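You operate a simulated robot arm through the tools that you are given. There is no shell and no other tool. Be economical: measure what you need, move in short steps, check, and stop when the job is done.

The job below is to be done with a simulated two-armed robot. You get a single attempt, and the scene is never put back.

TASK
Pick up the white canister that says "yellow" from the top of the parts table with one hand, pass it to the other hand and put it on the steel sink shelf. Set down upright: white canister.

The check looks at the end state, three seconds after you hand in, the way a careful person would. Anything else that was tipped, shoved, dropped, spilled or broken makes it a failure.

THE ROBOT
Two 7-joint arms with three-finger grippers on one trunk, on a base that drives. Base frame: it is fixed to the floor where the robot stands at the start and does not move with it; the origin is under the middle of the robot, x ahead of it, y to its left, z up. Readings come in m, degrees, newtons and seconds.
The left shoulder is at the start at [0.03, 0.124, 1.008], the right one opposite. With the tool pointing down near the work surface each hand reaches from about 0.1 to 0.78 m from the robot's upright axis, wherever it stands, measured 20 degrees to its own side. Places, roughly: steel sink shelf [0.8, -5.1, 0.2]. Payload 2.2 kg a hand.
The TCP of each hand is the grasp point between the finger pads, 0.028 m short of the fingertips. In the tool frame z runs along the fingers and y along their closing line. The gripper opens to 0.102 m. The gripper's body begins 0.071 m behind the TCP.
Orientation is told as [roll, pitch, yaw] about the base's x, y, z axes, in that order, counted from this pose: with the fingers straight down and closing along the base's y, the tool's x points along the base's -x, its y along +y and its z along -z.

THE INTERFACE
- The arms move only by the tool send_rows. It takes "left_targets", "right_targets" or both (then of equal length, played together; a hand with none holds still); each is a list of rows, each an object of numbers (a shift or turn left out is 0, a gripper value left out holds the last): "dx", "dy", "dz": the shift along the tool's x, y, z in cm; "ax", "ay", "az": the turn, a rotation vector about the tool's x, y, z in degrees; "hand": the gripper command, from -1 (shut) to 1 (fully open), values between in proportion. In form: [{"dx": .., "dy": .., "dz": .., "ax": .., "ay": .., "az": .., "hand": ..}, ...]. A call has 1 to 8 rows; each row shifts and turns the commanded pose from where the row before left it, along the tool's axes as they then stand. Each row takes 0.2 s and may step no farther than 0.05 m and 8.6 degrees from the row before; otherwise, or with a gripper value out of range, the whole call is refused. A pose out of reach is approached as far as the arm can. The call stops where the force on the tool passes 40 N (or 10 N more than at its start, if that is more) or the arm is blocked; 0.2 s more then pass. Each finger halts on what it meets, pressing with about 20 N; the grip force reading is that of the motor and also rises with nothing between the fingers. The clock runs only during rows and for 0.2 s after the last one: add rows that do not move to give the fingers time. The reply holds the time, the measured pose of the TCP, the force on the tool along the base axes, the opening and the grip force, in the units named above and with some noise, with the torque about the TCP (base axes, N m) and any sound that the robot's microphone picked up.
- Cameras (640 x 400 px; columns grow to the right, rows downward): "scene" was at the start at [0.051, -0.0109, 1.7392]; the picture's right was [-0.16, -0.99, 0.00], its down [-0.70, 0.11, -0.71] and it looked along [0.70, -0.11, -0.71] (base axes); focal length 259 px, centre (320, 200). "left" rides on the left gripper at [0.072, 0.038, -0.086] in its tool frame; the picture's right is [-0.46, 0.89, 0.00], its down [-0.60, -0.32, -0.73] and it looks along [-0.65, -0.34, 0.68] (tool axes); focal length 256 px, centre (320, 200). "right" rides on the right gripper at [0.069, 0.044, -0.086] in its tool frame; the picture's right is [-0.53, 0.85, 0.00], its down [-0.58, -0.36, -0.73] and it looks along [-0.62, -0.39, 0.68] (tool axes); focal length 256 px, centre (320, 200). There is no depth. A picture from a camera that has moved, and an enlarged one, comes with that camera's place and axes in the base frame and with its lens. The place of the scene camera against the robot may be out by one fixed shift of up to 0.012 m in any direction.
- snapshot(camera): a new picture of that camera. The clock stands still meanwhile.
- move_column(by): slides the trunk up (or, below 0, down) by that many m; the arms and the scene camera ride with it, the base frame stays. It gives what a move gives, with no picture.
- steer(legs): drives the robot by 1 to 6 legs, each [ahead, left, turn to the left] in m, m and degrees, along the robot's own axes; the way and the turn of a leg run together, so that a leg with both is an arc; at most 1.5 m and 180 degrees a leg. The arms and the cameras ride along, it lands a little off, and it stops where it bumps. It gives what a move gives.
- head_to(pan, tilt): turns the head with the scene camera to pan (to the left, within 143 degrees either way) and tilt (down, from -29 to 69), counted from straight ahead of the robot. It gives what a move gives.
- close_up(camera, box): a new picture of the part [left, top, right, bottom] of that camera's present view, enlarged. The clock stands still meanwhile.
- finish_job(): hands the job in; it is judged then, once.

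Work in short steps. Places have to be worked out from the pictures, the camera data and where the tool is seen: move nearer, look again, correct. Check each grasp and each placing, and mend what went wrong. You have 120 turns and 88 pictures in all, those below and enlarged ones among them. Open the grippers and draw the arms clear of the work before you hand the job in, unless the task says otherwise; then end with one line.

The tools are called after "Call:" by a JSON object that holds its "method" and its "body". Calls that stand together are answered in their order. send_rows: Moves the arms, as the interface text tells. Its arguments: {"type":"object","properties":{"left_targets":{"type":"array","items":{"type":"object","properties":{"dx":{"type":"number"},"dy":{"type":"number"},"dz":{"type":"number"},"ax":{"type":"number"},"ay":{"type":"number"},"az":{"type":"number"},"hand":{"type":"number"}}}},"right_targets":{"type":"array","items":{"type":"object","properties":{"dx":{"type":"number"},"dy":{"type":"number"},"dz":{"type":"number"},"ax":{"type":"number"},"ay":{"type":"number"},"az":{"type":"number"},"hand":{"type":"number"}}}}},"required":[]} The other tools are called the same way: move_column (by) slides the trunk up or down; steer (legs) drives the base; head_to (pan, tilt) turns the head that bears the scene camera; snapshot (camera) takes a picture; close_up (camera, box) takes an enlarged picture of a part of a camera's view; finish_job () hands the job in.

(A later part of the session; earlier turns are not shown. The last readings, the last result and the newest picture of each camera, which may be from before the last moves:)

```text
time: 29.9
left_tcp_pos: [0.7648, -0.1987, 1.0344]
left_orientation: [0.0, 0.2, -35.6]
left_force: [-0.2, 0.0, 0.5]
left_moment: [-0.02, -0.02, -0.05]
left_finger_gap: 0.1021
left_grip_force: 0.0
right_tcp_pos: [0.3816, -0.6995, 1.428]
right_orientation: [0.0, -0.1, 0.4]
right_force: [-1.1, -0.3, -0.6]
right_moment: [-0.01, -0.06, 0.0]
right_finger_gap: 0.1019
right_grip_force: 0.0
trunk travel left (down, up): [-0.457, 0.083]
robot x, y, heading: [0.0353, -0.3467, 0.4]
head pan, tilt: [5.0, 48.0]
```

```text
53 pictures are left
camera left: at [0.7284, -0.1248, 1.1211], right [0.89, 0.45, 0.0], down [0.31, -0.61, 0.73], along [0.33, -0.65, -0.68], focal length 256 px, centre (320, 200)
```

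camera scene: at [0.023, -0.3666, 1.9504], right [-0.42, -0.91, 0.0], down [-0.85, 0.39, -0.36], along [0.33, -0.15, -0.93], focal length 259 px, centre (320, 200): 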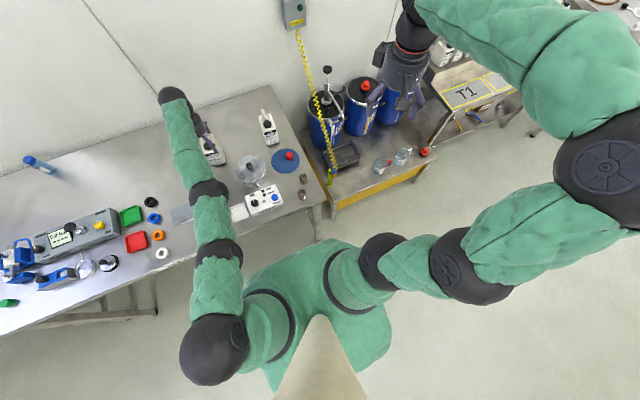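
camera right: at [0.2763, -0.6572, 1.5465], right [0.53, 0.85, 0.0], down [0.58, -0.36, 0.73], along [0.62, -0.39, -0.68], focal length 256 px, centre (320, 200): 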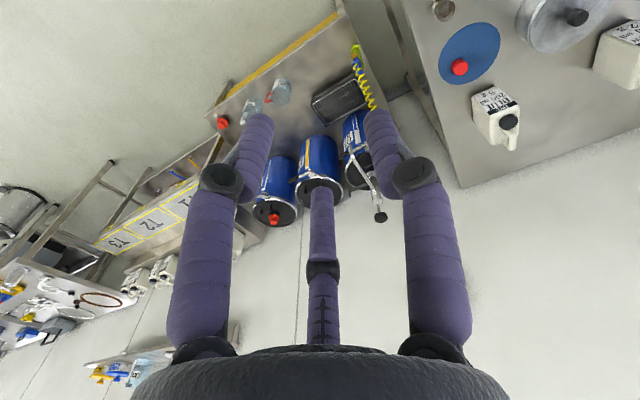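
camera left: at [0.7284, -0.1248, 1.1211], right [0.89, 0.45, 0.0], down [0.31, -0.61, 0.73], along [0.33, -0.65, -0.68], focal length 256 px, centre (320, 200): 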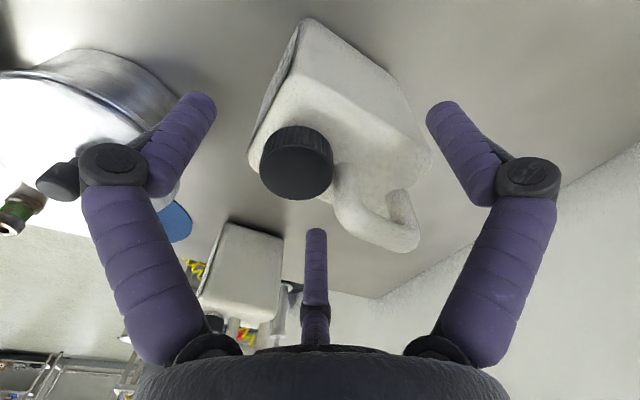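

Canister still at the same place; descending 3.2 cm with the column to put the digits around the body.

Call:
{"method": "move_column", "body": {"by": -0.032}}

Call:
{"method": "snapshot", "body": {"camera": "left"}}

```text
time: 30.7
left_tcp_pos: [0.7675, -0.197, 1.0022]
left_orientation: [0.0, 0.4, -35.7]
left_force: [0.5, 0.5, -0.5]
left_moment: [-0.01, 0.01, -0.01]
left_finger_gap: 0.1018
left_grip_force: 0.1
right_tcp_pos: [0.3847, -0.6989, 1.3952]
right_orientation: [0.0, 0.0, 0.4]
right_force: [0.1, -0.3, 0.0]
right_moment: [0.03, 0.01, -0.01]
right_finger_gap: 0.1021
right_grip_force: 0.0
trunk travel left (down, up): [-0.425, 0.115]
robot x, y, heading: [0.0406, -0.3414, 0.7]
head pan, tilt: [5.0, 48.0]
```

```text
52 pictures are left
camera left: at [0.7304, -0.1246, 1.0881], right [0.89, 0.45, 0.0], down [0.31, -0.61, 0.73], along [0.33, -0.65, -0.68], focal length 256 px, centre (320, 200)
```

left: 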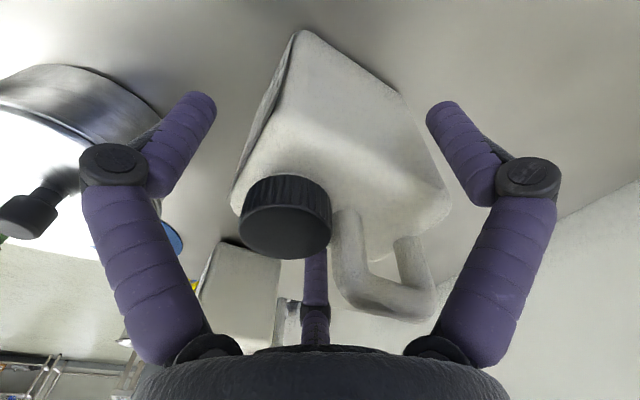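

No contact; handle clears the palm. Closing gradually.

Call:
{"method": "send_rows", "body": {"left_targets": [{"hand": 0.5}, {"hand": 0.3}, {"hand": -1}, {"hand": -1}, {"hand": -1}]}}

Call:
{"method": "snapshot", "body": {"camera": "left"}}

```text
time: 31.9
left_tcp_pos: [0.7656, -0.1984, 1.0016]
left_orientation: [0.1, 0.2, -35.7]
left_force: [2.1, -1.3, 3.0]
left_moment: [-0.12, 0.08, 0.03]
left_finger_gap: 0.0728
left_grip_force: 19.7
right_tcp_pos: [0.3853, -0.7002, 1.3942]
right_orientation: [0.0, 0.0, 0.4]
right_force: [0.3, -0.7, -0.2]
right_moment: [0.02, 0.02, -0.01]
right_finger_gap: 0.1022
right_grip_force: 0.1
trunk travel left (down, up): [-0.425, 0.115]
robot x, y, heading: [0.0437, -0.3438, 0.4]
head pan, tilt: [5.0, 48.0]
```

```text
51 pictures are left
camera left: at [0.7305, -0.125, 1.0882], right [0.89, 0.45, 0.0], down [0.31, -0.61, 0.73], along [0.33, -0.65, -0.68], focal length 256 px, centre (320, 200)
```

left: 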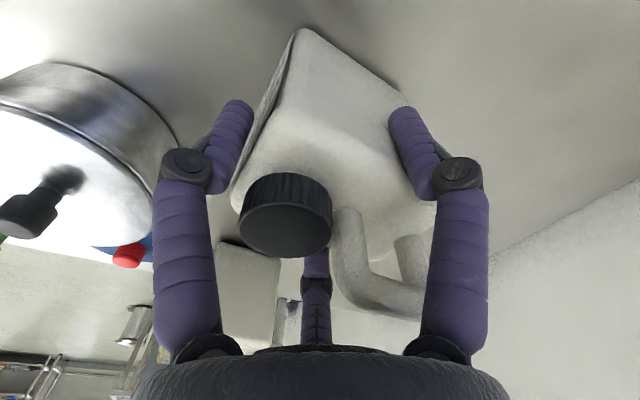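

Three digits hold the body (gap 0.073, 20 N). I lift 4 cm with the column and check.

Call:
{"method": "move_column", "body": {"by": 0.04}}

Call:
{"method": "close_up", "body": {"camera": "scene", "box": [260, 170, 360, 260]}}

Call:
{"method": "snapshot", "body": {"camera": "left"}}

```text
time: 32.7
left_tcp_pos: [0.7669, -0.1979, 1.0403]
left_orientation: [0.0, 0.4, -35.6]
left_force: [-0.4, -0.5, -3.7]
left_moment: [0.0, 0.07, -0.03]
left_finger_gap: 0.073
left_grip_force: 19.9
right_tcp_pos: [0.3865, -0.6985, 1.4332]
right_orientation: [0.1, -0.1, 0.5]
right_force: [0.5, -0.5, 0.4]
right_moment: [0.01, 0.02, -0.01]
right_finger_gap: 0.102
right_grip_force: 0.1
trunk travel left (down, up): [-0.465, 0.075]
robot x, y, heading: [0.0411, -0.3474, 0.6]
head pan, tilt: [5.0, 48.0]
```

```text
4.44 times, centred on (310, 215) of scene
camera zoom: at [0.0905, -0.3356, 1.9499], right [0.09, -1.0, 0.0], down [-0.74, -0.07, -0.67], along [0.67, 0.06, -0.74], focal length 1150 px, centre (364, 133)
```

zoom: 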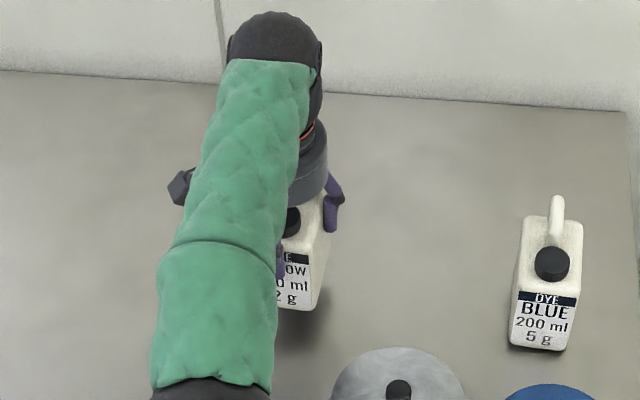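

```text
49 pictures are left
camera left: at [0.7308, -0.1248, 1.1266], right [0.89, 0.45, -0.01], down [0.31, -0.61, 0.73], along [0.32, -0.65, -0.69], focal length 256 px, centre (320, 200)
```

left: 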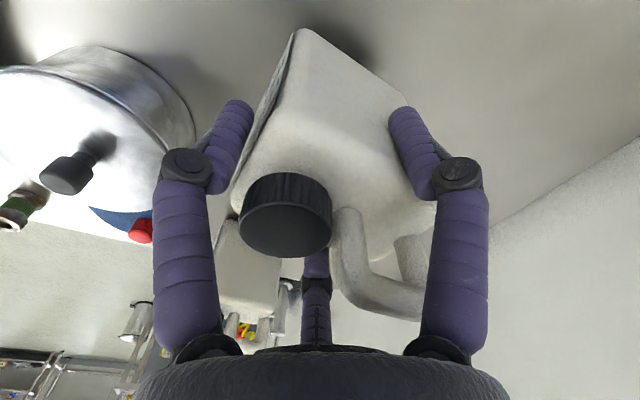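

Lifted and held firmly (~3.5 N weight). Raise the column to nearly full height and back away from the table.

Call:
{"method": "move_column", "body": {"by": 0.073}}

Call:
{"method": "steer", "body": {"legs": [[-0.5, 0, 0]]}}

Call:
{"method": "snapshot", "body": {"camera": "scene"}}

```text
time: 33.8
left_tcp_pos: [0.7672, -0.1988, 1.1138]
left_orientation: [-0.1, 0.2, -35.6]
left_force: [0.0, 1.0, -4.0]
left_moment: [0.01, 0.05, 0.01]
left_finger_gap: 0.073
left_grip_force: 20.1
right_tcp_pos: [0.3861, -0.6983, 1.5079]
right_orientation: [-0.1, 0.0, 0.4]
right_force: [-0.7, 0.5, -0.1]
right_moment: [0.01, 0.04, -0.02]
right_finger_gap: 0.1021
right_grip_force: 0.2
trunk travel left (down, up): [-0.538, 0.002]
robot x, y, heading: [0.0423, -0.3419, 0.4]
head pan, tilt: [5.0, 48.0]
```

```text
time: 36.7
left_tcp_pos: [0.274, -0.202, 1.1144]
left_orientation: [-0.1, 0.4, -35.7]
left_force: [0.4, -0.1, -3.6]
left_moment: [0.01, 0.04, -0.03]
left_finger_gap: 0.0727
left_grip_force: 20.2
right_tcp_pos: [-0.1081, -0.7035, 1.5077]
right_orientation: [0.0, 0.0, 0.3]
right_force: [0.2, -0.2, -0.1]
right_moment: [0.0, -0.01, 0.01]
right_finger_gap: 0.1021
right_grip_force: 0.1
trunk travel left (down, up): [-0.538, 0.002]
robot x, y, heading: [-0.4512, -0.3466, 0.5]
head pan, tilt: [5.0, 48.0]
```

```text
48 pictures are left
camera scene: at [-0.4034, -0.3389, 2.023], right [0.09, -1.0, 0.0], down [-0.74, -0.07, -0.67], along [0.67, 0.06, -0.74], focal length 259 px, centre (320, 200)
```

scene: 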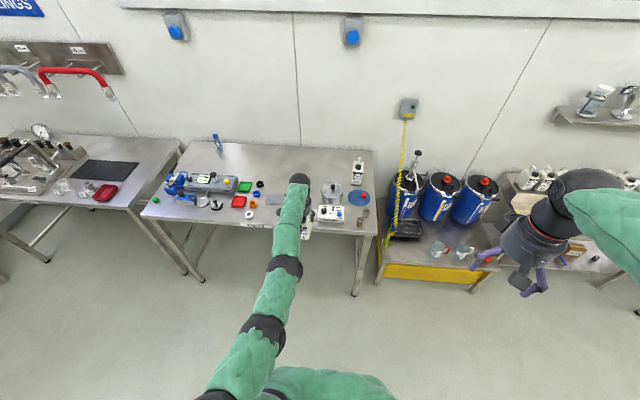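

Clear of the table, nothing disturbed. I now try to bring the left arm in from its stretched posture with a combined back-and-down motion.

Call:
{"method": "send_rows", "body": {"left_targets": [{"dx": 2.4, "dy": -1.7, "dz": 2}, {"dx": 2.4, "dy": -1.7, "dz": 2}, {"dx": 2.4, "dy": -1.7, "dz": 2}, {"dx": 2.4, "dy": -1.7, "dz": 2}, {}]}}

```text
time: 37.9
left_tcp_pos: [0.2725, -0.1834, 1.1075]
left_orientation: [-0.1, 0.4, -35.7]
left_force: [-0.8, 0.4, -4.0]
left_moment: [0.0, 0.08, -0.01]
left_finger_gap: 0.0729
left_grip_force: 20.7
left hand out of reach, approached as far as the arm can: row 1, 2, 3, 4
right_tcp_pos: [-0.1099, -0.703, 1.5089]
right_orientation: [0.0, 0.0, 0.3]
right_force: [0.4, 0.8, 0.4]
right_moment: [0.0, 0.03, 0.0]
right_finger_gap: 0.1018
right_grip_force: 0.0
trunk travel left (down, up): [-0.538, 0.002]
robot x, y, heading: [-0.4536, -0.3498, 0.1]
head pan, tilt: [5.0, 48.0]
```

Still stuck radially. I try pure downward motion, which worked earlier.

Call:
{"method": "send_rows", "body": {"left_targets": [{"dz": 4}, {"dz": 4}, {"dz": 4}, {"dz": 4}, {}]}}

```text
time: 39.1
left_tcp_pos: [0.2453, -0.1879, 0.9585]
left_orientation: [-0.1, 0.3, -35.6]
left_force: [-0.2, -0.6, -3.9]
left_moment: [0.02, 0.08, -0.02]
left_finger_gap: 0.073
left_grip_force: 19.8
left hand out of reach, approached as far as the arm can: row 3, 4
right_tcp_pos: [-0.1098, -0.7028, 1.5085]
right_orientation: [0.0, -0.1, 0.3]
right_force: [0.5, 0.7, 0.1]
right_moment: [-0.02, -0.02, -0.02]
right_finger_gap: 0.1017
right_grip_force: 0.1
trunk travel left (down, up): [-0.538, 0.002]
robot x, y, heading: [-0.4538, -0.3491, 0.6]
head pan, tilt: [5.0, 48.0]
```

Down works, sliding along the reach limit. Now try retracting again from here.

Call:
{"method": "send_rows", "body": {"left_targets": [{"dx": 4, "dy": -2.9}, {"dx": 4, "dy": -2.9}, {}]}}

```text
time: 39.9
left_tcp_pos: [0.1476, -0.1908, 0.9574]
left_orientation: [0.0, 0.5, -35.7]
left_force: [0.3, 0.1, -4.6]
left_moment: [0.0, 0.05, -0.02]
left_finger_gap: 0.073
left_grip_force: 20.3
right_tcp_pos: [-0.1071, -0.7027, 1.5067]
right_orientation: [0.0, 0.1, 0.4]
right_force: [0.3, 0.2, -0.8]
right_moment: [0.05, 0.05, 0.03]
right_finger_gap: 0.1021
right_grip_force: 0.0
trunk travel left (down, up): [-0.538, 0.002]
robot x, y, heading: [-0.4498, -0.3474, 0.3]
head pan, tilt: [5.0, 48.0]
```

Retraction works now. I bring the hand nearer (10 cm back, 5 cm right) and begin turning it clockwise so the handle will point to the robot's right.

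Call:
{"method": "send_rows", "body": {"left_targets": [{"dx": 1.7, "dy": -3.3}, {"dx": 1.7, "dy": -3.3}, {"dx": 1.7, "dy": -3.3}, {"az": 8}, {"az": 8}, {"az": 8}, {"az": 8}, {"az": 8}]}}

Call:
{"method": "send_rows", "body": {"left_targets": [{"az": 8}, {"az": 8}, {"az": 8}, {"az": 8}, {"az": 8}, {"az": 8}, {}]}}

Call:
{"method": "head_to", "body": {"pan": 0, "tilt": 60}}

Call:
{"method": "snapshot", "body": {"camera": "scene"}}

```text
time: 41.7
left_tcp_pos: [0.048, -0.2393, 0.9587]
left_orientation: [-0.3, 0.2, -75.9]
left_force: [0.7, 0.0, -4.1]
left_moment: [0.07, 0.04, 0.02]
left_finger_gap: 0.0728
left_grip_force: 19.9
right_tcp_pos: [-0.1088, -0.7026, 1.509]
right_orientation: [0.1, 0.0, 0.3]
right_force: [0.7, 0.0, -0.5]
right_moment: [-0.01, 0.03, -0.02]
right_finger_gap: 0.1022
right_grip_force: 0.1
trunk travel left (down, up): [-0.538, 0.002]
robot x, y, heading: [-0.4524, -0.3515, 0.0]
head pan, tilt: [5.0, 48.0]
```

```text
time: 43.3
left_tcp_pos: [0.0476, -0.2391, 0.9594]
left_orientation: [-0.3, -0.1, -123.7]
left_force: [-0.2, -0.3, -3.9]
left_moment: [0.08, 0.02, 0.02]
left_finger_gap: 0.0729
left_grip_force: 20.2
right_tcp_pos: [-0.1095, -0.7026, 1.5081]
right_orientation: [0.0, -0.1, 0.3]
right_force: [0.9, 0.5, -0.9]
right_moment: [-0.03, -0.04, -0.01]
right_finger_gap: 0.102
right_grip_force: 0.0
trunk travel left (down, up): [-0.538, 0.002]
robot x, y, heading: [-0.4515, -0.3504, 0.4]
head pan, tilt: [5.0, 48.0]
```

```text
time: 44.0
left_tcp_pos: [0.0472, -0.2395, 0.9591]
left_orientation: [-0.3, -0.1, -123.7]
left_force: [0.3, -0.2, -4.2]
left_moment: [0.09, 0.0, -0.03]
left_finger_gap: 0.073
left_grip_force: 20.3
right_tcp_pos: [-0.1093, -0.7023, 1.5078]
right_orientation: [0.0, -0.1, 0.3]
right_force: [0.4, -0.5, -0.6]
right_moment: [0.0, -0.01, 0.0]
right_finger_gap: 0.102
right_grip_force: 0.1
trunk travel left (down, up): [-0.538, 0.002]
robot x, y, heading: [-0.4529, -0.346, 0.2]
head pan, tilt: [0.0, 60.0]
```

```text
47 pictures are left
camera scene: at [-0.4157, -0.3458, 2.0078], right [0.01, -1.0, 0.0], down [-0.87, 0.0, -0.5], along [0.5, 0.0, -0.87], focal length 259 px, centre (320, 200)
```

scene: 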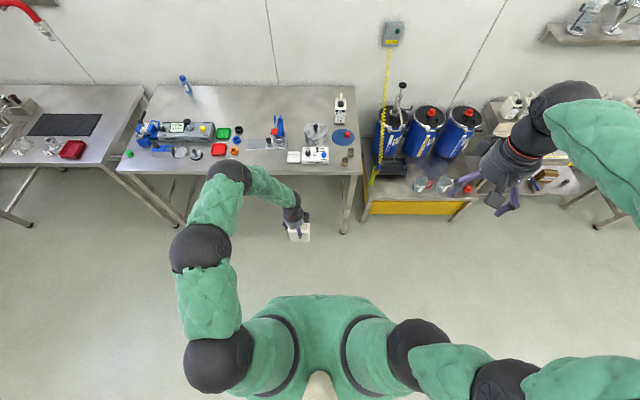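

Left holds the canister at robot frame (0.50, 0.11) with the handle toward the right. Now lower the right hand in free space and start rotating it to point left (+y), closing axis horizontal.

Call:
{"method": "send_rows", "body": {"right_targets": [{"dx": -1.2, "dz": 4.2}, {"dx": -1.2, "dz": 4.2}, {"dx": -1.2, "dz": 4.2}, {"dx": -1.2, "dz": 4.2}, {"dx": -1.2, "dz": 4.2}, {"dx": -1.2, "dz": 4.2}, {"dx": -1.2, "dz": 4.2}, {"dx": -1.2, "dz": 4.2}]}}

Call:
{"method": "send_rows", "body": {"right_targets": [{"ax": -8.2}, {"ax": -8.2}, {"ax": -8.2}, {"ax": -8.2}, {"ax": -8.2}, {"ax": -8.2}, {"ax": -8.2}, {"ax": -8.2}]}}

Call:
{"method": "send_rows", "body": {"right_targets": [{"ax": -8.2}, {"ax": -8.2}, {"ax": -8}, {}]}}

```text
time: 45.9
left_tcp_pos: [0.0475, -0.2401, 0.9592]
left_orientation: [-0.4, -0.2, -123.8]
left_force: [0.6, 0.7, -4.6]
left_moment: [0.06, -0.04, 0.02]
left_finger_gap: 0.0731
left_grip_force: 19.9
right_tcp_pos: [-0.0126, -0.7021, 1.1696]
right_orientation: [0.0, 0.0, 0.3]
right_force: [-0.3, -0.8, 0.3]
right_moment: [0.04, 0.02, -0.01]
right_finger_gap: 0.1017
right_grip_force: 0.0
trunk travel left (down, up): [-0.538, 0.002]
robot x, y, heading: [-0.4526, -0.3473, 0.4]
head pan, tilt: [0.0, 60.0]
```

```text
time: 47.6
left_tcp_pos: [0.0463, -0.2411, 0.9568]
left_orientation: [-0.2, 0.0, -123.8]
left_force: [0.4, -0.6, -4.1]
left_moment: [0.08, 0.0, 0.02]
left_finger_gap: 0.0731
left_grip_force: 20.7
right_tcp_pos: [-0.0125, -0.7026, 1.172]
right_orientation: [65.8, 0.0, 0.3]
right_force: [0.0, 0.1, 0.1]
right_moment: [0.01, -0.01, 0.03]
right_finger_gap: 0.102
right_grip_force: 0.1
trunk travel left (down, up): [-0.538, 0.002]
robot x, y, heading: [-0.4544, -0.3464, 0.2]
head pan, tilt: [0.0, 60.0]
```

```text
time: 48.6
left_tcp_pos: [0.0466, -0.2407, 0.959]
left_orientation: [-0.3, -0.1, -123.7]
left_force: [0.2, -0.1, -3.8]
left_moment: [0.06, -0.04, -0.01]
left_finger_gap: 0.0729
left_grip_force: 20.5
right_tcp_pos: [-0.0132, -0.7027, 1.1724]
right_orientation: [90.1, 0.2, 0.3]
right_force: [-0.2, -0.9, 0.6]
right_moment: [-0.02, 0.02, 0.01]
right_finger_gap: 0.102
right_grip_force: 0.0
trunk travel left (down, up): [-0.538, 0.002]
robot x, y, heading: [-0.4559, -0.3444, 0.3]
head pan, tilt: [0.0, 60.0]
```

Pointing left now. Roll 90° about the fingers so the closing line is along x.

Call:
{"method": "send_rows", "body": {"right_targets": [{"az": 8.2}, {"az": 8.2}, {"az": 8.2}, {"az": 8.2}, {"az": 8.2}, {"az": 8.2}, {"az": 8.2}, {"az": 8.2}]}}

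Call:
{"method": "send_rows", "body": {"right_targets": [{"az": 8.2}, {"az": 8.2}, {"az": 8}, {"hand": -0.1}, {}, {}]}}

Call:
{"method": "snapshot", "body": {"camera": "right"}}

Call:
{"method": "snapshot", "body": {"camera": "scene"}}

```text
time: 50.5
left_tcp_pos: [0.0467, -0.2406, 0.9593]
left_orientation: [-0.3, -0.1, -123.8]
left_force: [0.1, 0.6, -4.3]
left_moment: [0.04, 0.01, 0.01]
left_finger_gap: 0.0731
left_grip_force: 20.3
right_tcp_pos: [-0.0129, -0.7027, 1.1718]
right_orientation: [90.2, 65.8, 0.5]
right_force: [-0.7, 0.0, 0.0]
right_moment: [-0.01, 0.02, 0.01]
right_finger_gap: 0.1019
right_grip_force: 0.1
trunk travel left (down, up): [-0.538, 0.002]
robot x, y, heading: [-0.4528, -0.3513, 0.3]
head pan, tilt: [0.0, 60.0]
```

```text
time: 51.9
left_tcp_pos: [0.0461, -0.2399, 0.9591]
left_orientation: [-0.3, -0.2, -123.7]
left_force: [-0.6, -0.1, -3.1]
left_moment: [0.07, -0.01, 0.02]
left_finger_gap: 0.0728
left_grip_force: 20.2
right_tcp_pos: [-0.0128, -0.7027, 1.1714]
right_orientation: [-132.5, 90.0, 137.8]
right_force: [-0.2, 0.3, 0.5]
right_moment: [-0.02, -0.05, 0.01]
right_finger_gap: 0.0459
right_grip_force: 0.0
trunk travel left (down, up): [-0.538, 0.002]
robot x, y, heading: [-0.4555, -0.3517, 0.2]
head pan, tilt: [0.0, 60.0]
```

```text
46 pictures are left
camera right: at [0.0304, -0.7887, 1.2411], right [0.84, 0.0, -0.53], down [-0.36, -0.73, -0.58], along [-0.39, 0.68, -0.62], focal length 256 px, centre (320, 200)
```

right: 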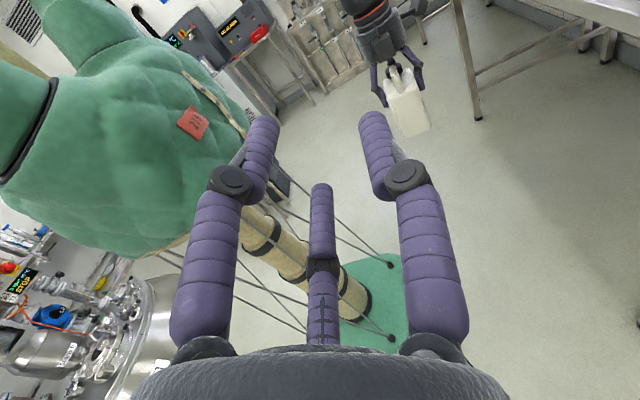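

```text
45 pictures are left
camera scene: at [-0.4157, -0.3459, 2.0077], right [0.01, -1.0, 0.0], down [-0.87, 0.0, -0.5], along [0.5, 0.0, -0.87], focal length 259 px, centre (320, 200)
```

scene: 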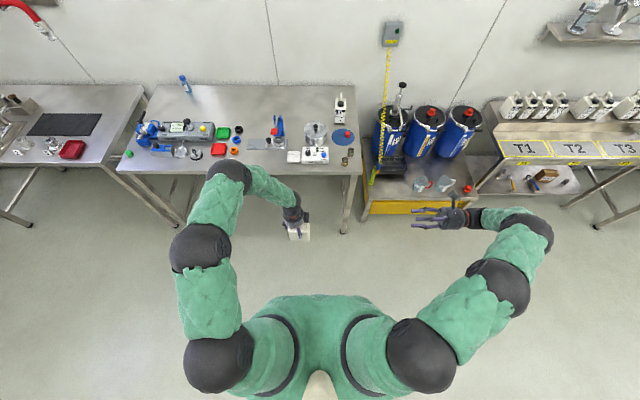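

The right hand points at the canister. Move to a pre-grasp about 10 cm short of the handle at handle height (x 0.046, y -0.42, z 0.99).

Call:
{"method": "send_rows", "body": {"right_targets": [{"dx": -2.6, "dy": 0.84, "dz": 4}, {"dx": -2.6, "dy": 0.84, "dz": 4}, {"dx": -2.6, "dy": 0.84, "dz": 4}, {"dx": -2.6, "dy": 0.84, "dz": 4}, {"dx": -2.6, "dy": 0.84, "dz": 4}, {"dx": -2.6, "dy": 0.84, "dz": 4}, {"dx": -2.6, "dy": 0.84, "dz": 4}, {}]}}

Call:
{"method": "snapshot", "body": {"camera": "right"}}

Call:
{"method": "close_up", "body": {"camera": "scene", "box": [250, 170, 390, 260]}}

```text
time: 53.6
left_tcp_pos: [0.0459, -0.2401, 0.9592]
left_orientation: [-0.3, 0.1, -123.7]
left_force: [0.7, 0.1, -5.3]
left_moment: [0.04, -0.01, 0.03]
left_finger_gap: 0.0731
left_grip_force: 20.1
right_tcp_pos: [0.0432, -0.4222, 0.988]
right_orientation: [173.0, 90.0, 83.1]
right_force: [-0.4, -0.4, -0.3]
right_moment: [-0.02, 0.02, -0.04]
right_finger_gap: 0.046
right_grip_force: 0.0
trunk travel left (down, up): [-0.538, 0.002]
robot x, y, heading: [-0.4519, -0.3513, 0.2]
head pan, tilt: [0.0, 60.0]
```

```text
44 pictures are left
camera right: at [0.0875, -0.5092, 1.058], right [0.85, 0.0, -0.53], down [-0.36, -0.73, -0.58], along [-0.39, 0.68, -0.62], focal length 256 px, centre (320, 200)
```

right: 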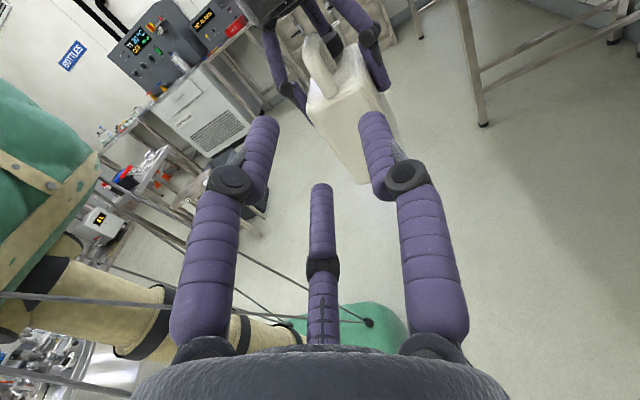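

```text
4.44 times, centred on (320, 215) of scene
camera zoom: at [-0.4163, -0.3469, 2.0078], right [0.0, -1.0, 0.0], down [-0.87, 0.0, -0.5], along [0.5, 0.0, -0.87], focal length 1150 px, centre (320, 133)
```

zoom: 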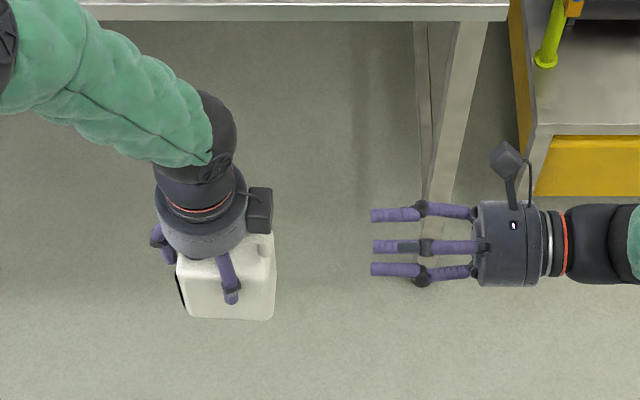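

The scene shows a dark box on the left hand near the handle's end. I take the left camera view (with its reported place) to judge clearance.

Call:
{"method": "snapshot", "body": {"camera": "left"}}

Call:
{"method": "close_up", "body": {"camera": "right", "box": [230, 0, 430, 125]}}

```text
42 pictures are left
camera left: at [0.1185, -0.2011, 1.0447], right [0.48, -0.88, 0.0], down [-0.6, -0.33, 0.73], along [-0.65, -0.35, -0.68], focal length 256 px, centre (320, 200)
```

left: 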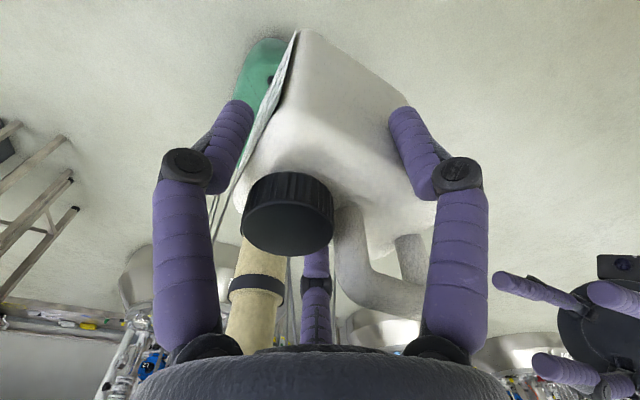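

```text
3.20 times, centred on (330, 62) of right
camera zoom: at [0.0875, -0.5092, 1.058], right [0.85, 0.0, -0.53], down [-0.36, -0.73, -0.58], along [-0.39, 0.68, -0.62], focal length 819 px, centre (288, 640)
```

zoom: 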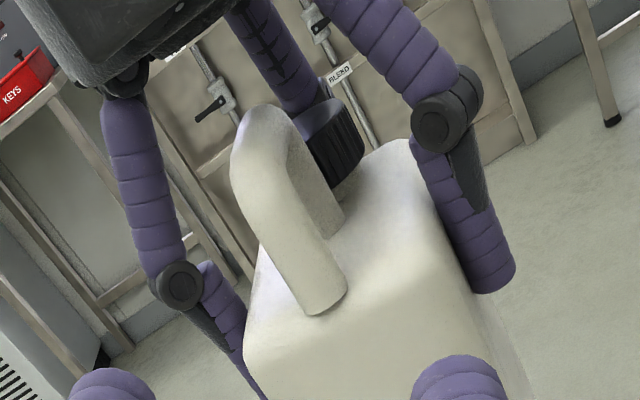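

Handle bar: ~14 mm thick, centre x≈0.042, rear post at y≈-0.275, top z≈1.012; body top z≈0.961; the box bottom on the left hand is z≈1.04. I narrow the right hand to ~26 mm, raise to z 0.995, and advance to just short of the handle.

Call:
{"method": "send_rows", "body": {"right_targets": [{"dx": 0.7, "dy": -0.1, "hand": -0.48}, {"dz": 4}, {"dz": 3}, {}]}}

Call:
{"method": "snapshot", "body": {"camera": "right"}}

Call:
{"method": "close_up", "body": {"camera": "scene", "box": [270, 180, 350, 250]}}

```text
time: 54.6
left_tcp_pos: [0.0471, -0.2394, 0.9595]
left_orientation: [-0.3, -0.1, -123.6]
left_force: [-0.5, -0.2, -3.4]
left_moment: [0.06, 0.03, -0.01]
left_finger_gap: 0.0729
left_grip_force: 19.7
right_tcp_pos: [0.042, -0.3503, 0.9975]
right_orientation: [177.0, 90.1, 87.2]
right_force: [0.9, -1.1, 0.0]
right_moment: [-0.02, 0.03, -0.01]
right_finger_gap: 0.0263
right_grip_force: 0.1
trunk travel left (down, up): [-0.538, 0.002]
robot x, y, heading: [-0.4565, -0.3502, 0.4]
head pan, tilt: [0.0, 60.0]
```

```text
40 pictures are left
camera right: at [0.0865, -0.4372, 1.0678], right [0.85, 0.0, -0.53], down [-0.36, -0.73, -0.58], along [-0.39, 0.68, -0.62], focal length 256 px, centre (320, 200)
```

right: 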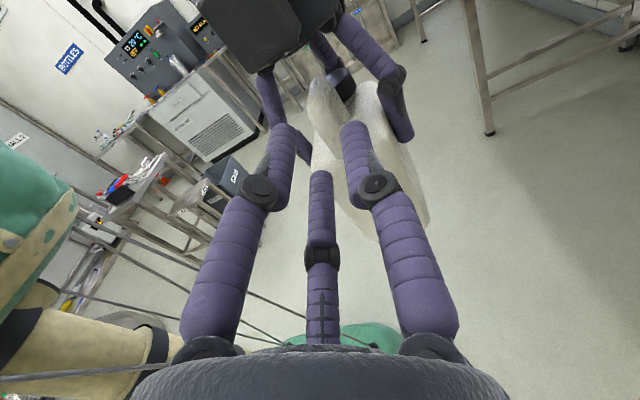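

```text
5.71 times, centred on (310, 215) of scene
camera zoom: at [-0.4159, -0.3467, 2.0077], right [0.0, -1.0, 0.0], down [-0.87, 0.0, -0.5], along [0.5, 0.0, -0.87], focal length 1479 px, centre (377, 114)
```

zoom: 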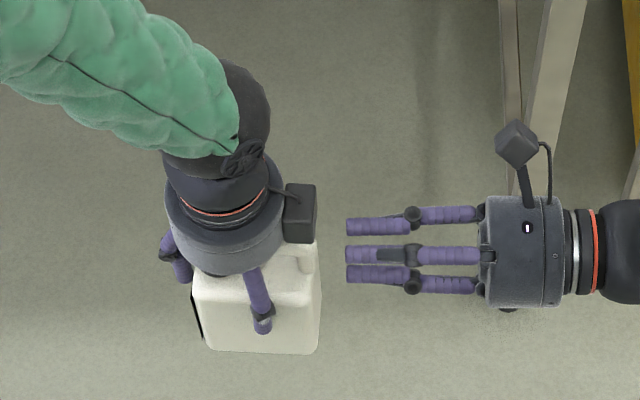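

The handle's rear seems nearer than thought (y≈-0.30). I enlarge the right view for a better fix.

Call:
{"method": "close_up", "body": {"camera": "right", "box": [240, 50, 440, 200]}}

```text
2.67 times, centred on (340, 125) of right
camera zoom: at [0.0865, -0.4372, 1.0678], right [0.85, 0.0, -0.53], down [-0.36, -0.73, -0.58], along [-0.39, 0.68, -0.62], focal length 683 px, centre (267, 400)
```

zoom: 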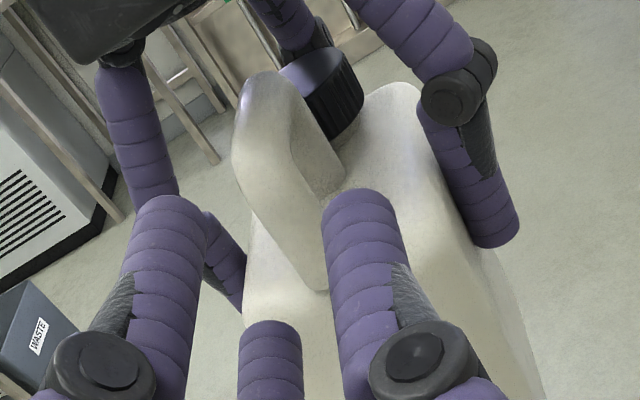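

Refined: the handle's rear post bottom is (0.043,-0.303,0.973) (body top 0.973), handle top ≈1.01. A better clamp: one digit on top of the handle and two at its sides, so I roll 32° more, tilt the fingers up 6°, and narrow to 23 mm.

Call:
{"method": "send_rows", "body": {"right_targets": [{"az": 8, "hand": -0.55}, {"az": 8}, {"az": 8}, {"az": 8}, {"ax": 3.2, "ay": 5.1, "dx": -0.35, "dy": 0.2}, {}]}}

Call:
{"method": "snapshot", "body": {"camera": "right"}}

Call:
{"method": "close_up", "body": {"camera": "scene", "box": [280, 190, 350, 240]}}

```text
time: 56.0
left_tcp_pos: [0.0478, -0.2407, 0.9593]
left_orientation: [-0.3, -0.1, -123.7]
left_force: [-0.8, -0.2, -3.9]
left_moment: [0.08, -0.02, -0.02]
left_finger_gap: 0.0732
left_grip_force: 20.4
right_tcp_pos: [0.0444, -0.3514, 0.994]
right_orientation: [-101.5, 57.4, 170.6]
right_force: [-0.5, 0.0, -0.6]
right_moment: [0.01, 0.0, 0.03]
right_finger_gap: 0.023
right_grip_force: 0.1
trunk travel left (down, up): [-0.538, 0.002]
robot x, y, heading: [-0.4506, -0.3503, -0.0]
head pan, tilt: [0.0, 60.0]
```

```text
37 pictures are left
camera right: at [0.117, -0.4415, 1.0204], right [0.43, 0.1, -0.9], down [-0.61, -0.7, -0.37], along [-0.66, 0.71, -0.24], focal length 256 px, centre (320, 200)
```

right: 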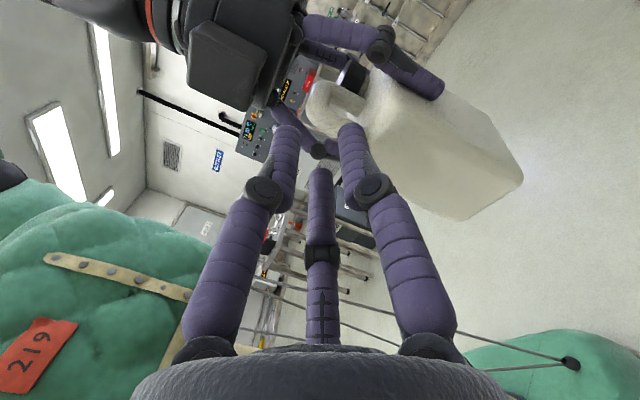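

```text
8.00 times, centred on (315, 215) of scene
camera zoom: at [-0.4159, -0.3459, 2.0077], right [0.01, -1.0, 0.0], down [-0.87, 0.0, -0.5], along [0.5, 0.0, -0.87], focal length 2071 px, centre (360, 80)
```

zoom: 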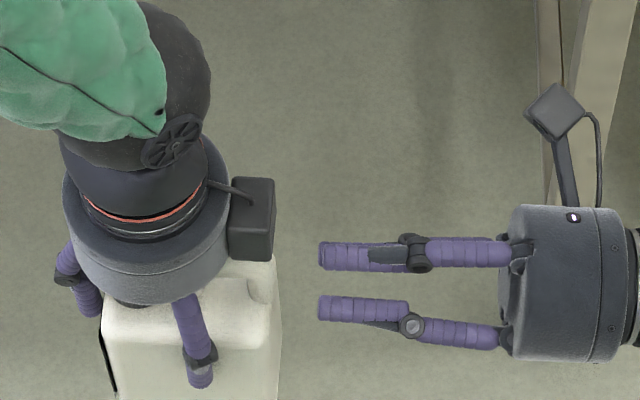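

I check where the handle falls relative to the hand axis (expected at about px (320,122) at handle depth).

Call:
{"method": "close_up", "body": {"camera": "right", "box": [260, 60, 400, 190]}}

```text
3.08 times, centred on (330, 125) of right
camera zoom: at [0.117, -0.4415, 1.0204], right [0.43, 0.1, -0.9], down [-0.61, -0.7, -0.37], along [-0.66, 0.71, -0.24], focal length 788 px, centre (289, 431)
```

zoom: 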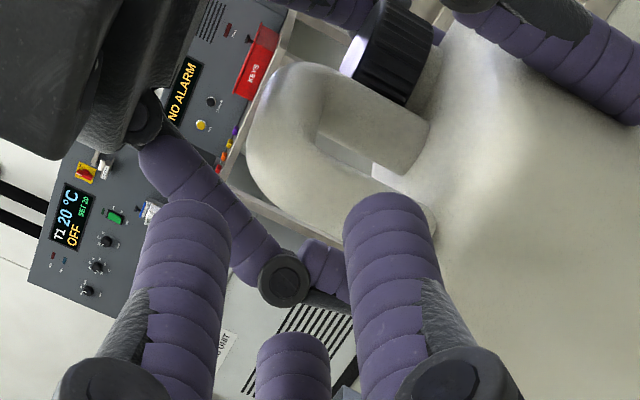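

The rear post/bend sits at ≈(0.045,-0.29,1.00) — on the hand's axis. Advance 2.2 cm and look again.

Call:
{"method": "send_rows", "body": {"right_targets": [{"dz": 1.1}, {"dz": 1.1}, {}]}}

Call:
{"method": "close_up", "body": {"camera": "right", "box": [240, 40, 420, 190]}}

Call:
{"method": "close_up", "body": {"camera": "scene", "box": [280, 190, 350, 240]}}

```text
time: 56.9
left_tcp_pos: [0.0454, -0.2389, 0.9591]
left_orientation: [-0.2, -0.1, -123.7]
left_force: [0.2, 0.0, -4.2]
left_moment: [0.05, 0.03, 0.03]
left_finger_gap: 0.0731
left_grip_force: 20.6
right_tcp_pos: [0.0422, -0.33, 0.9962]
right_orientation: [-101.2, 57.6, 170.7]
right_force: [-0.4, 0.5, 0.3]
right_moment: [-0.01, 0.03, 0.02]
right_finger_gap: 0.0232
right_grip_force: 0.0
trunk travel left (down, up): [-0.538, 0.002]
robot x, y, heading: [-0.4514, -0.3474, 0.3]
head pan, tilt: [0.0, 60.0]
```

```text
2.67 times, centred on (330, 115) of right
camera zoom: at [0.1166, -0.4199, 1.0222], right [0.43, 0.1, -0.9], down [-0.61, -0.7, -0.37], along [-0.66, 0.71, -0.24], focal length 683 px, centre (293, 427)
```

zoom: 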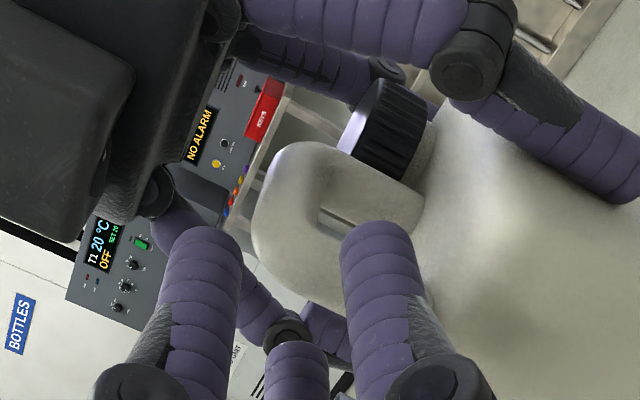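

```text
8.00 times, centred on (315, 215) of scene
camera zoom: at [-0.4156, -0.346, 2.0077], right [0.0, -1.0, 0.0], down [-0.87, 0.0, -0.5], along [0.5, 0.0, -0.87], focal length 2071 px, centre (360, 80)
```

zoom: 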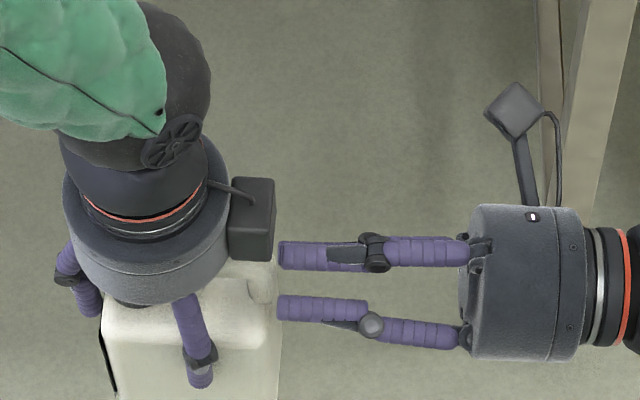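

Post centre lies on the axis ~12 mm beyond the fingertips, and the top knuckle will stay clear of the box. Lower 3 mm and advance 2.3 cm in small steps.

Call:
{"method": "send_rows", "body": {"right_targets": [{"dx": -0.25, "dy": 0.16}, {"dz": 0.8}, {"dz": 0.8}, {"dz": 0.7}, {}]}}

Call:
{"method": "close_up", "body": {"camera": "right", "box": [240, 40, 420, 190]}}

```text
time: 58.0
left_tcp_pos: [0.0464, -0.2374, 0.9588]
left_orientation: [-0.5, -0.1, -123.7]
left_force: [2.0, 35.0, -19.4]
left_moment: [-1.18, 0.1, 0.02]
left_finger_gap: 0.0739
left_grip_force: 20.2
right_tcp_pos: [0.0438, -0.3087, 0.9964]
right_orientation: [-101.5, 57.6, 170.5]
right_force: [-1.6, -35.5, 16.0]
right_moment: [1.0, -0.03, 0.0]
right_finger_gap: 0.0284
right_grip_force: 12.3
trunk travel left (down, up): [-0.538, 0.002]
robot x, y, heading: [-0.4566, -0.3492, 0.6]
head pan, tilt: [0.0, 60.0]
```

```text
2.67 times, centred on (330, 115) of right
camera zoom: at [0.1174, -0.3987, 1.023], right [0.44, 0.1, -0.89], down [-0.61, -0.7, -0.37], along [-0.66, 0.71, -0.24], focal length 683 px, centre (293, 427)
```

zoom: 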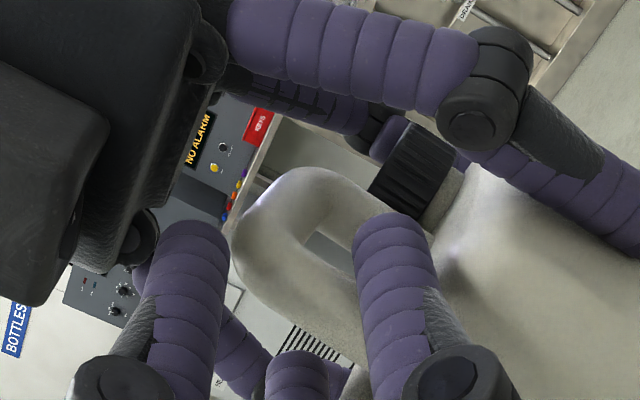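

Contact: the top digit pushes on the handle bend (35 N, 15 mm above axis). I back off 1.5 cm, open to 32 mm, raise 4 mm and check.

Call:
{"method": "send_rows", "body": {"right_targets": [{"dz": -0.8}, {"dz": -0.8}, {"dx": 0.4, "dy": -0.25, "hand": -0.37}, {}]}}

Call:
{"method": "close_up", "body": {"camera": "right", "box": [240, 40, 420, 190]}}

```text
time: 59.0
left_tcp_pos: [0.0457, -0.2406, 0.9597]
left_orientation: [-0.1, -0.1, -123.7]
left_force: [0.0, 0.0, -3.6]
left_moment: [0.06, -0.01, -0.01]
left_finger_gap: 0.073
left_grip_force: 20.4
right_tcp_pos: [0.0407, -0.3228, 0.9972]
right_orientation: [-101.2, 57.4, 170.7]
right_force: [-0.4, 0.7, -0.4]
right_moment: [-0.01, -0.03, 0.02]
right_finger_gap: 0.032
right_grip_force: 0.0
trunk travel left (down, up): [-0.538, 0.002]
robot x, y, heading: [-0.4544, -0.3518, 0.6]
head pan, tilt: [0.0, 60.0]
```

```text
2.67 times, centred on (330, 115) of right
camera zoom: at [0.1159, -0.4132, 1.0234], right [0.43, 0.1, -0.9], down [-0.61, -0.7, -0.37], along [-0.66, 0.71, -0.24], focal length 683 px, centre (293, 427)
```

zoom: 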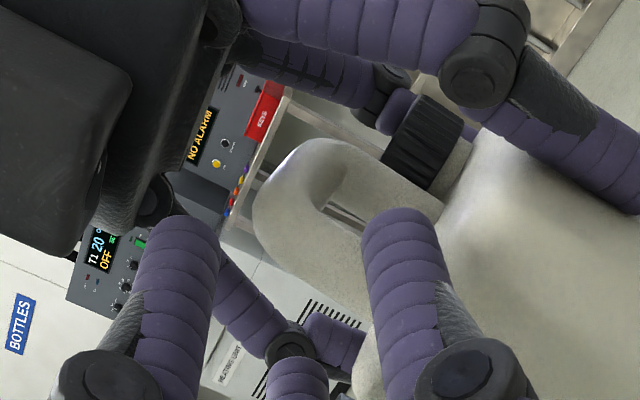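

Wider now with clearance on each side of the handle. Advance 1.6 cm in small steps.

Call:
{"method": "send_rows", "body": {"right_targets": [{"dz": 0.6}, {"dz": 0.5}, {"dz": 0.5}, {}]}}

Call:
{"method": "close_up", "body": {"camera": "right", "box": [240, 40, 420, 190]}}

```text
time: 60.0
left_tcp_pos: [0.0458, -0.2389, 0.9585]
left_orientation: [-0.4, -0.1, -123.8]
left_force: [-0.5, -0.2, -5.0]
left_moment: [0.05, -0.02, 0.02]
left_finger_gap: 0.0729
left_grip_force: 20.2
right_tcp_pos: [0.042, -0.3072, 0.9986]
right_orientation: [-101.4, 57.5, 170.8]
right_force: [-0.4, 0.3, -0.4]
right_moment: [-0.01, -0.03, -0.02]
right_finger_gap: 0.0322
right_grip_force: 0.1
trunk travel left (down, up): [-0.538, 0.002]
robot x, y, heading: [-0.452, -0.3457, 0.2]
head pan, tilt: [0.0, 60.0]
```

```text
2.67 times, centred on (330, 115) of right
camera zoom: at [0.116, -0.397, 1.0258], right [0.43, 0.1, -0.9], down [-0.61, -0.7, -0.37], along [-0.66, 0.71, -0.24], focal length 683 px, centre (293, 427)
```

zoom: 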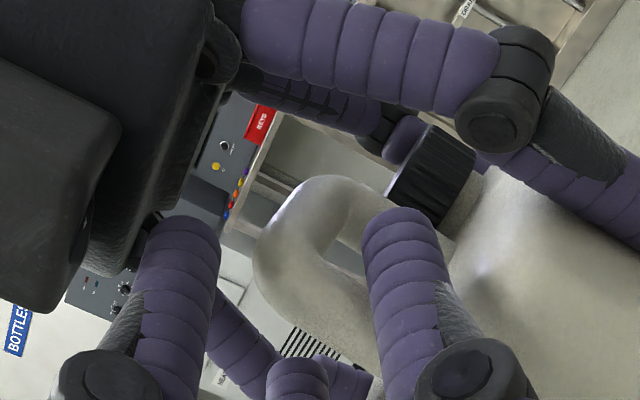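

No contact and the digits straddle the post. Another 0.8 cm deeper, then close.

Call:
{"method": "send_rows", "body": {"right_targets": [{"dz": 0.4}, {"dz": 0.4}, {}]}}

Call:
{"method": "send_rows", "body": {"right_targets": [{"hand": -0.5}, {"hand": -0.7}, {"hand": -1}, {"hand": -1}, {"hand": -1}]}}

Call:
{"method": "close_up", "body": {"camera": "right", "box": [240, 40, 420, 190]}}

```text
time: 60.9
left_tcp_pos: [0.047, -0.24, 0.9585]
left_orientation: [-0.3, 0.0, -123.7]
left_force: [0.5, 0.4, -4.0]
left_moment: [0.08, -0.02, 0.0]
left_finger_gap: 0.0729
left_grip_force: 20.2
right_tcp_pos: [0.0421, -0.3006, 1.0005]
right_orientation: [-101.3, 57.5, 170.7]
right_force: [-0.7, -0.7, -1.1]
right_moment: [0.02, 0.04, 0.04]
right_finger_gap: 0.0322
right_grip_force: 0.1
trunk travel left (down, up): [-0.538, 0.002]
robot x, y, heading: [-0.4495, -0.3459, 0.3]
head pan, tilt: [0.0, 60.0]
```

```text
time: 62.0
left_tcp_pos: [0.0459, -0.2395, 0.9574]
left_orientation: [-0.5, -0.2, -123.8]
left_force: [-7.0, 2.0, -20.9]
left_moment: [0.44, -0.19, -0.09]
left_finger_gap: 0.0733
left_grip_force: 19.7
right_tcp_pos: [0.0426, -0.2995, 1.0013]
right_orientation: [-101.4, 57.7, 170.6]
right_force: [5.9, -0.8, 17.3]
right_moment: [0.61, -0.12, -0.31]
right_finger_gap: 0.0185
right_grip_force: 19.7
trunk travel left (down, up): [-0.538, 0.002]
robot x, y, heading: [-0.4502, -0.3464, 0.1]
head pan, tilt: [0.0, 60.0]
```

```text
2.67 times, centred on (330, 115) of right
camera zoom: at [0.1165, -0.3906, 1.0277], right [0.43, 0.1, -0.9], down [-0.61, -0.7, -0.37], along [-0.66, 0.71, -0.24], focal length 683 px, centre (293, 427)
```

zoom: 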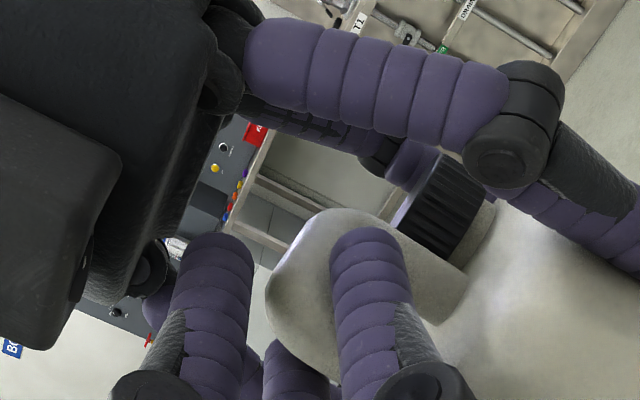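

The right hand has closed on the handle (gap 18.5 mm) but presses it down 17 N. I raise it 2 mm to relieve the strain.

Call:
{"method": "send_rows", "body": {"right_targets": [{"dx": 0.17, "dy": -0.11}, {}]}}

```text
time: 62.6
left_tcp_pos: [0.0467, -0.2402, 0.9577]
left_orientation: [-0.4, -0.1, -123.6]
left_force: [-16.9, 0.5, -3.1]
left_moment: [0.34, -0.57, -0.34]
left_finger_gap: 0.0729
left_grip_force: 20.4
right_tcp_pos: [0.0431, -0.3017, 1.0024]
right_orientation: [-100.9, 57.5, 170.8]
right_force: [15.9, -0.7, 0.3]
right_moment: [-0.29, -0.1, -0.67]
right_finger_gap: 0.0186
right_grip_force: 19.8
trunk travel left (down, up): [-0.538, 0.002]
robot x, y, heading: [-0.4491, -0.3469, 0.3]
head pan, tilt: [0.0, 60.0]
```

Vertical strain gone; now 16 N along +x. Shift the right hand 1.8 mm in +x.

Call:
{"method": "send_rows", "body": {"right_targets": [{"dx": 0.09, "dy": 0.15}, {}]}}

```text
time: 63.2
left_tcp_pos: [0.0469, -0.24, 0.9583]
left_orientation: [-0.4, 0.0, -123.6]
left_force: [-14.4, 3.8, 1.0]
left_moment: [0.03, -0.53, -0.35]
left_finger_gap: 0.0731
left_grip_force: 20.4
right_tcp_pos: [0.044, -0.3006, 1.0015]
right_orientation: [-101.3, 57.5, 170.9]
right_force: [14.4, -4.4, -0.2]
right_moment: [-0.41, -0.11, -0.56]
right_finger_gap: 0.0186
right_grip_force: 19.8
trunk travel left (down, up): [-0.538, 0.002]
robot x, y, heading: [-0.4553, -0.3471, 0.3]
head pan, tilt: [0.0, 60.0]
```

Slight drop only; shift another 2.5 mm.

Call:
{"method": "send_rows", "body": {"right_targets": [{"dx": 0.13, "dy": 0.21}, {}]}}

Call:
{"method": "close_up", "body": {"camera": "right", "box": [240, 40, 420, 190]}}

```text
time: 63.9
left_tcp_pos: [0.0489, -0.2393, 0.9596]
left_orientation: [-0.1, 0.0, -123.6]
left_force: [-3.6, 8.8, -5.1]
left_moment: [0.05, -0.17, 0.12]
left_finger_gap: 0.073
left_grip_force: 19.8
right_tcp_pos: [0.0459, -0.2994, 1.0028]
right_orientation: [-101.4, 57.5, 170.7]
right_force: [3.3, -8.1, 1.4]
right_moment: [-0.3, 0.0, -0.39]
right_finger_gap: 0.0184
right_grip_force: 19.8
trunk travel left (down, up): [-0.538, 0.002]
robot x, y, heading: [-0.4523, -0.345, 0.5]
head pan, tilt: [0.0, 60.0]
```

```text
2.67 times, centred on (330, 115) of right
camera zoom: at [0.1195, -0.3896, 1.0291], right [0.43, 0.1, -0.9], down [-0.61, -0.7, -0.37], along [-0.66, 0.71, -0.24], focal length 683 px, centre (293, 427)
```

zoom: 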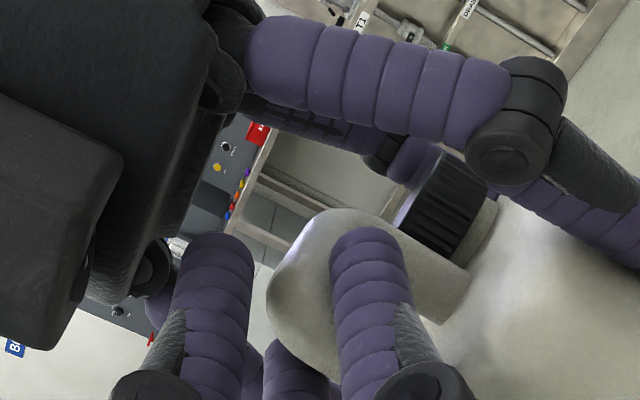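

Strain is low. Now release with the left hand gradually and watch.

Call:
{"method": "send_rows", "body": {"left_targets": [{"hand": 0.5}, {"hand": 0.6}, {"hand": 0.8}, {"hand": 1}, {}]}}

Call:
{"method": "snapshot", "body": {"camera": "right"}}

Call:
{"method": "close_up", "body": {"camera": "scene", "box": [260, 170, 380, 250]}}

```text
time: 65.0
left_tcp_pos: [0.0465, -0.2402, 0.9589]
left_orientation: [-0.3, -0.2, -123.8]
left_force: [0.2, 0.7, 0.0]
left_moment: [0.01, -0.01, -0.02]
left_finger_gap: 0.1019
left_grip_force: 0.1
right_tcp_pos: [0.0464, -0.2994, 1.0027]
right_orientation: [-101.3, 57.5, 170.7]
right_force: [-0.1, 0.1, -0.1]
right_moment: [-0.17, 0.04, 0.01]
right_finger_gap: 0.0177
right_grip_force: 19.8
trunk travel left (down, up): [-0.538, 0.002]
robot x, y, heading: [-0.4541, -0.345, 0.3]
head pan, tilt: [0.0, 60.0]
```

```text
27 pictures are left
camera right: at [0.1202, -0.3898, 1.0292], right [0.43, 0.1, -0.9], down [-0.61, -0.7, -0.37], along [-0.66, 0.71, -0.24], focal length 256 px, centre (320, 200)
```

right: 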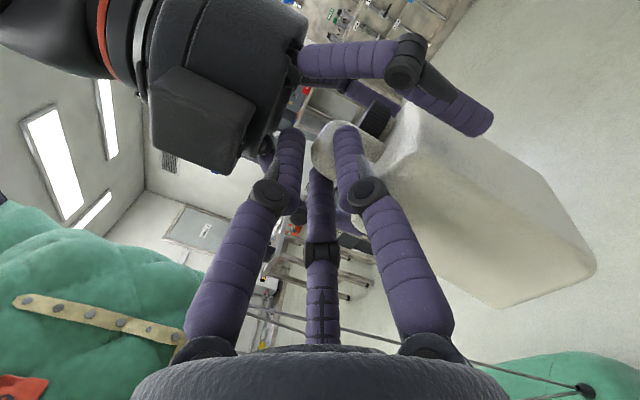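

```text
5.00 times, centred on (320, 210) of scene
camera zoom: at [-0.4156, -0.3457, 2.0077], right [0.01, -1.0, 0.0], down [-0.87, 0.0, -0.5], along [0.5, 0.0, -0.87], focal length 1294 px, centre (320, 150)
```

zoom: 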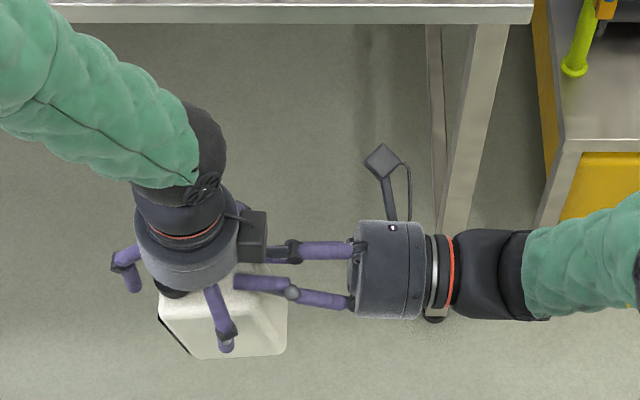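

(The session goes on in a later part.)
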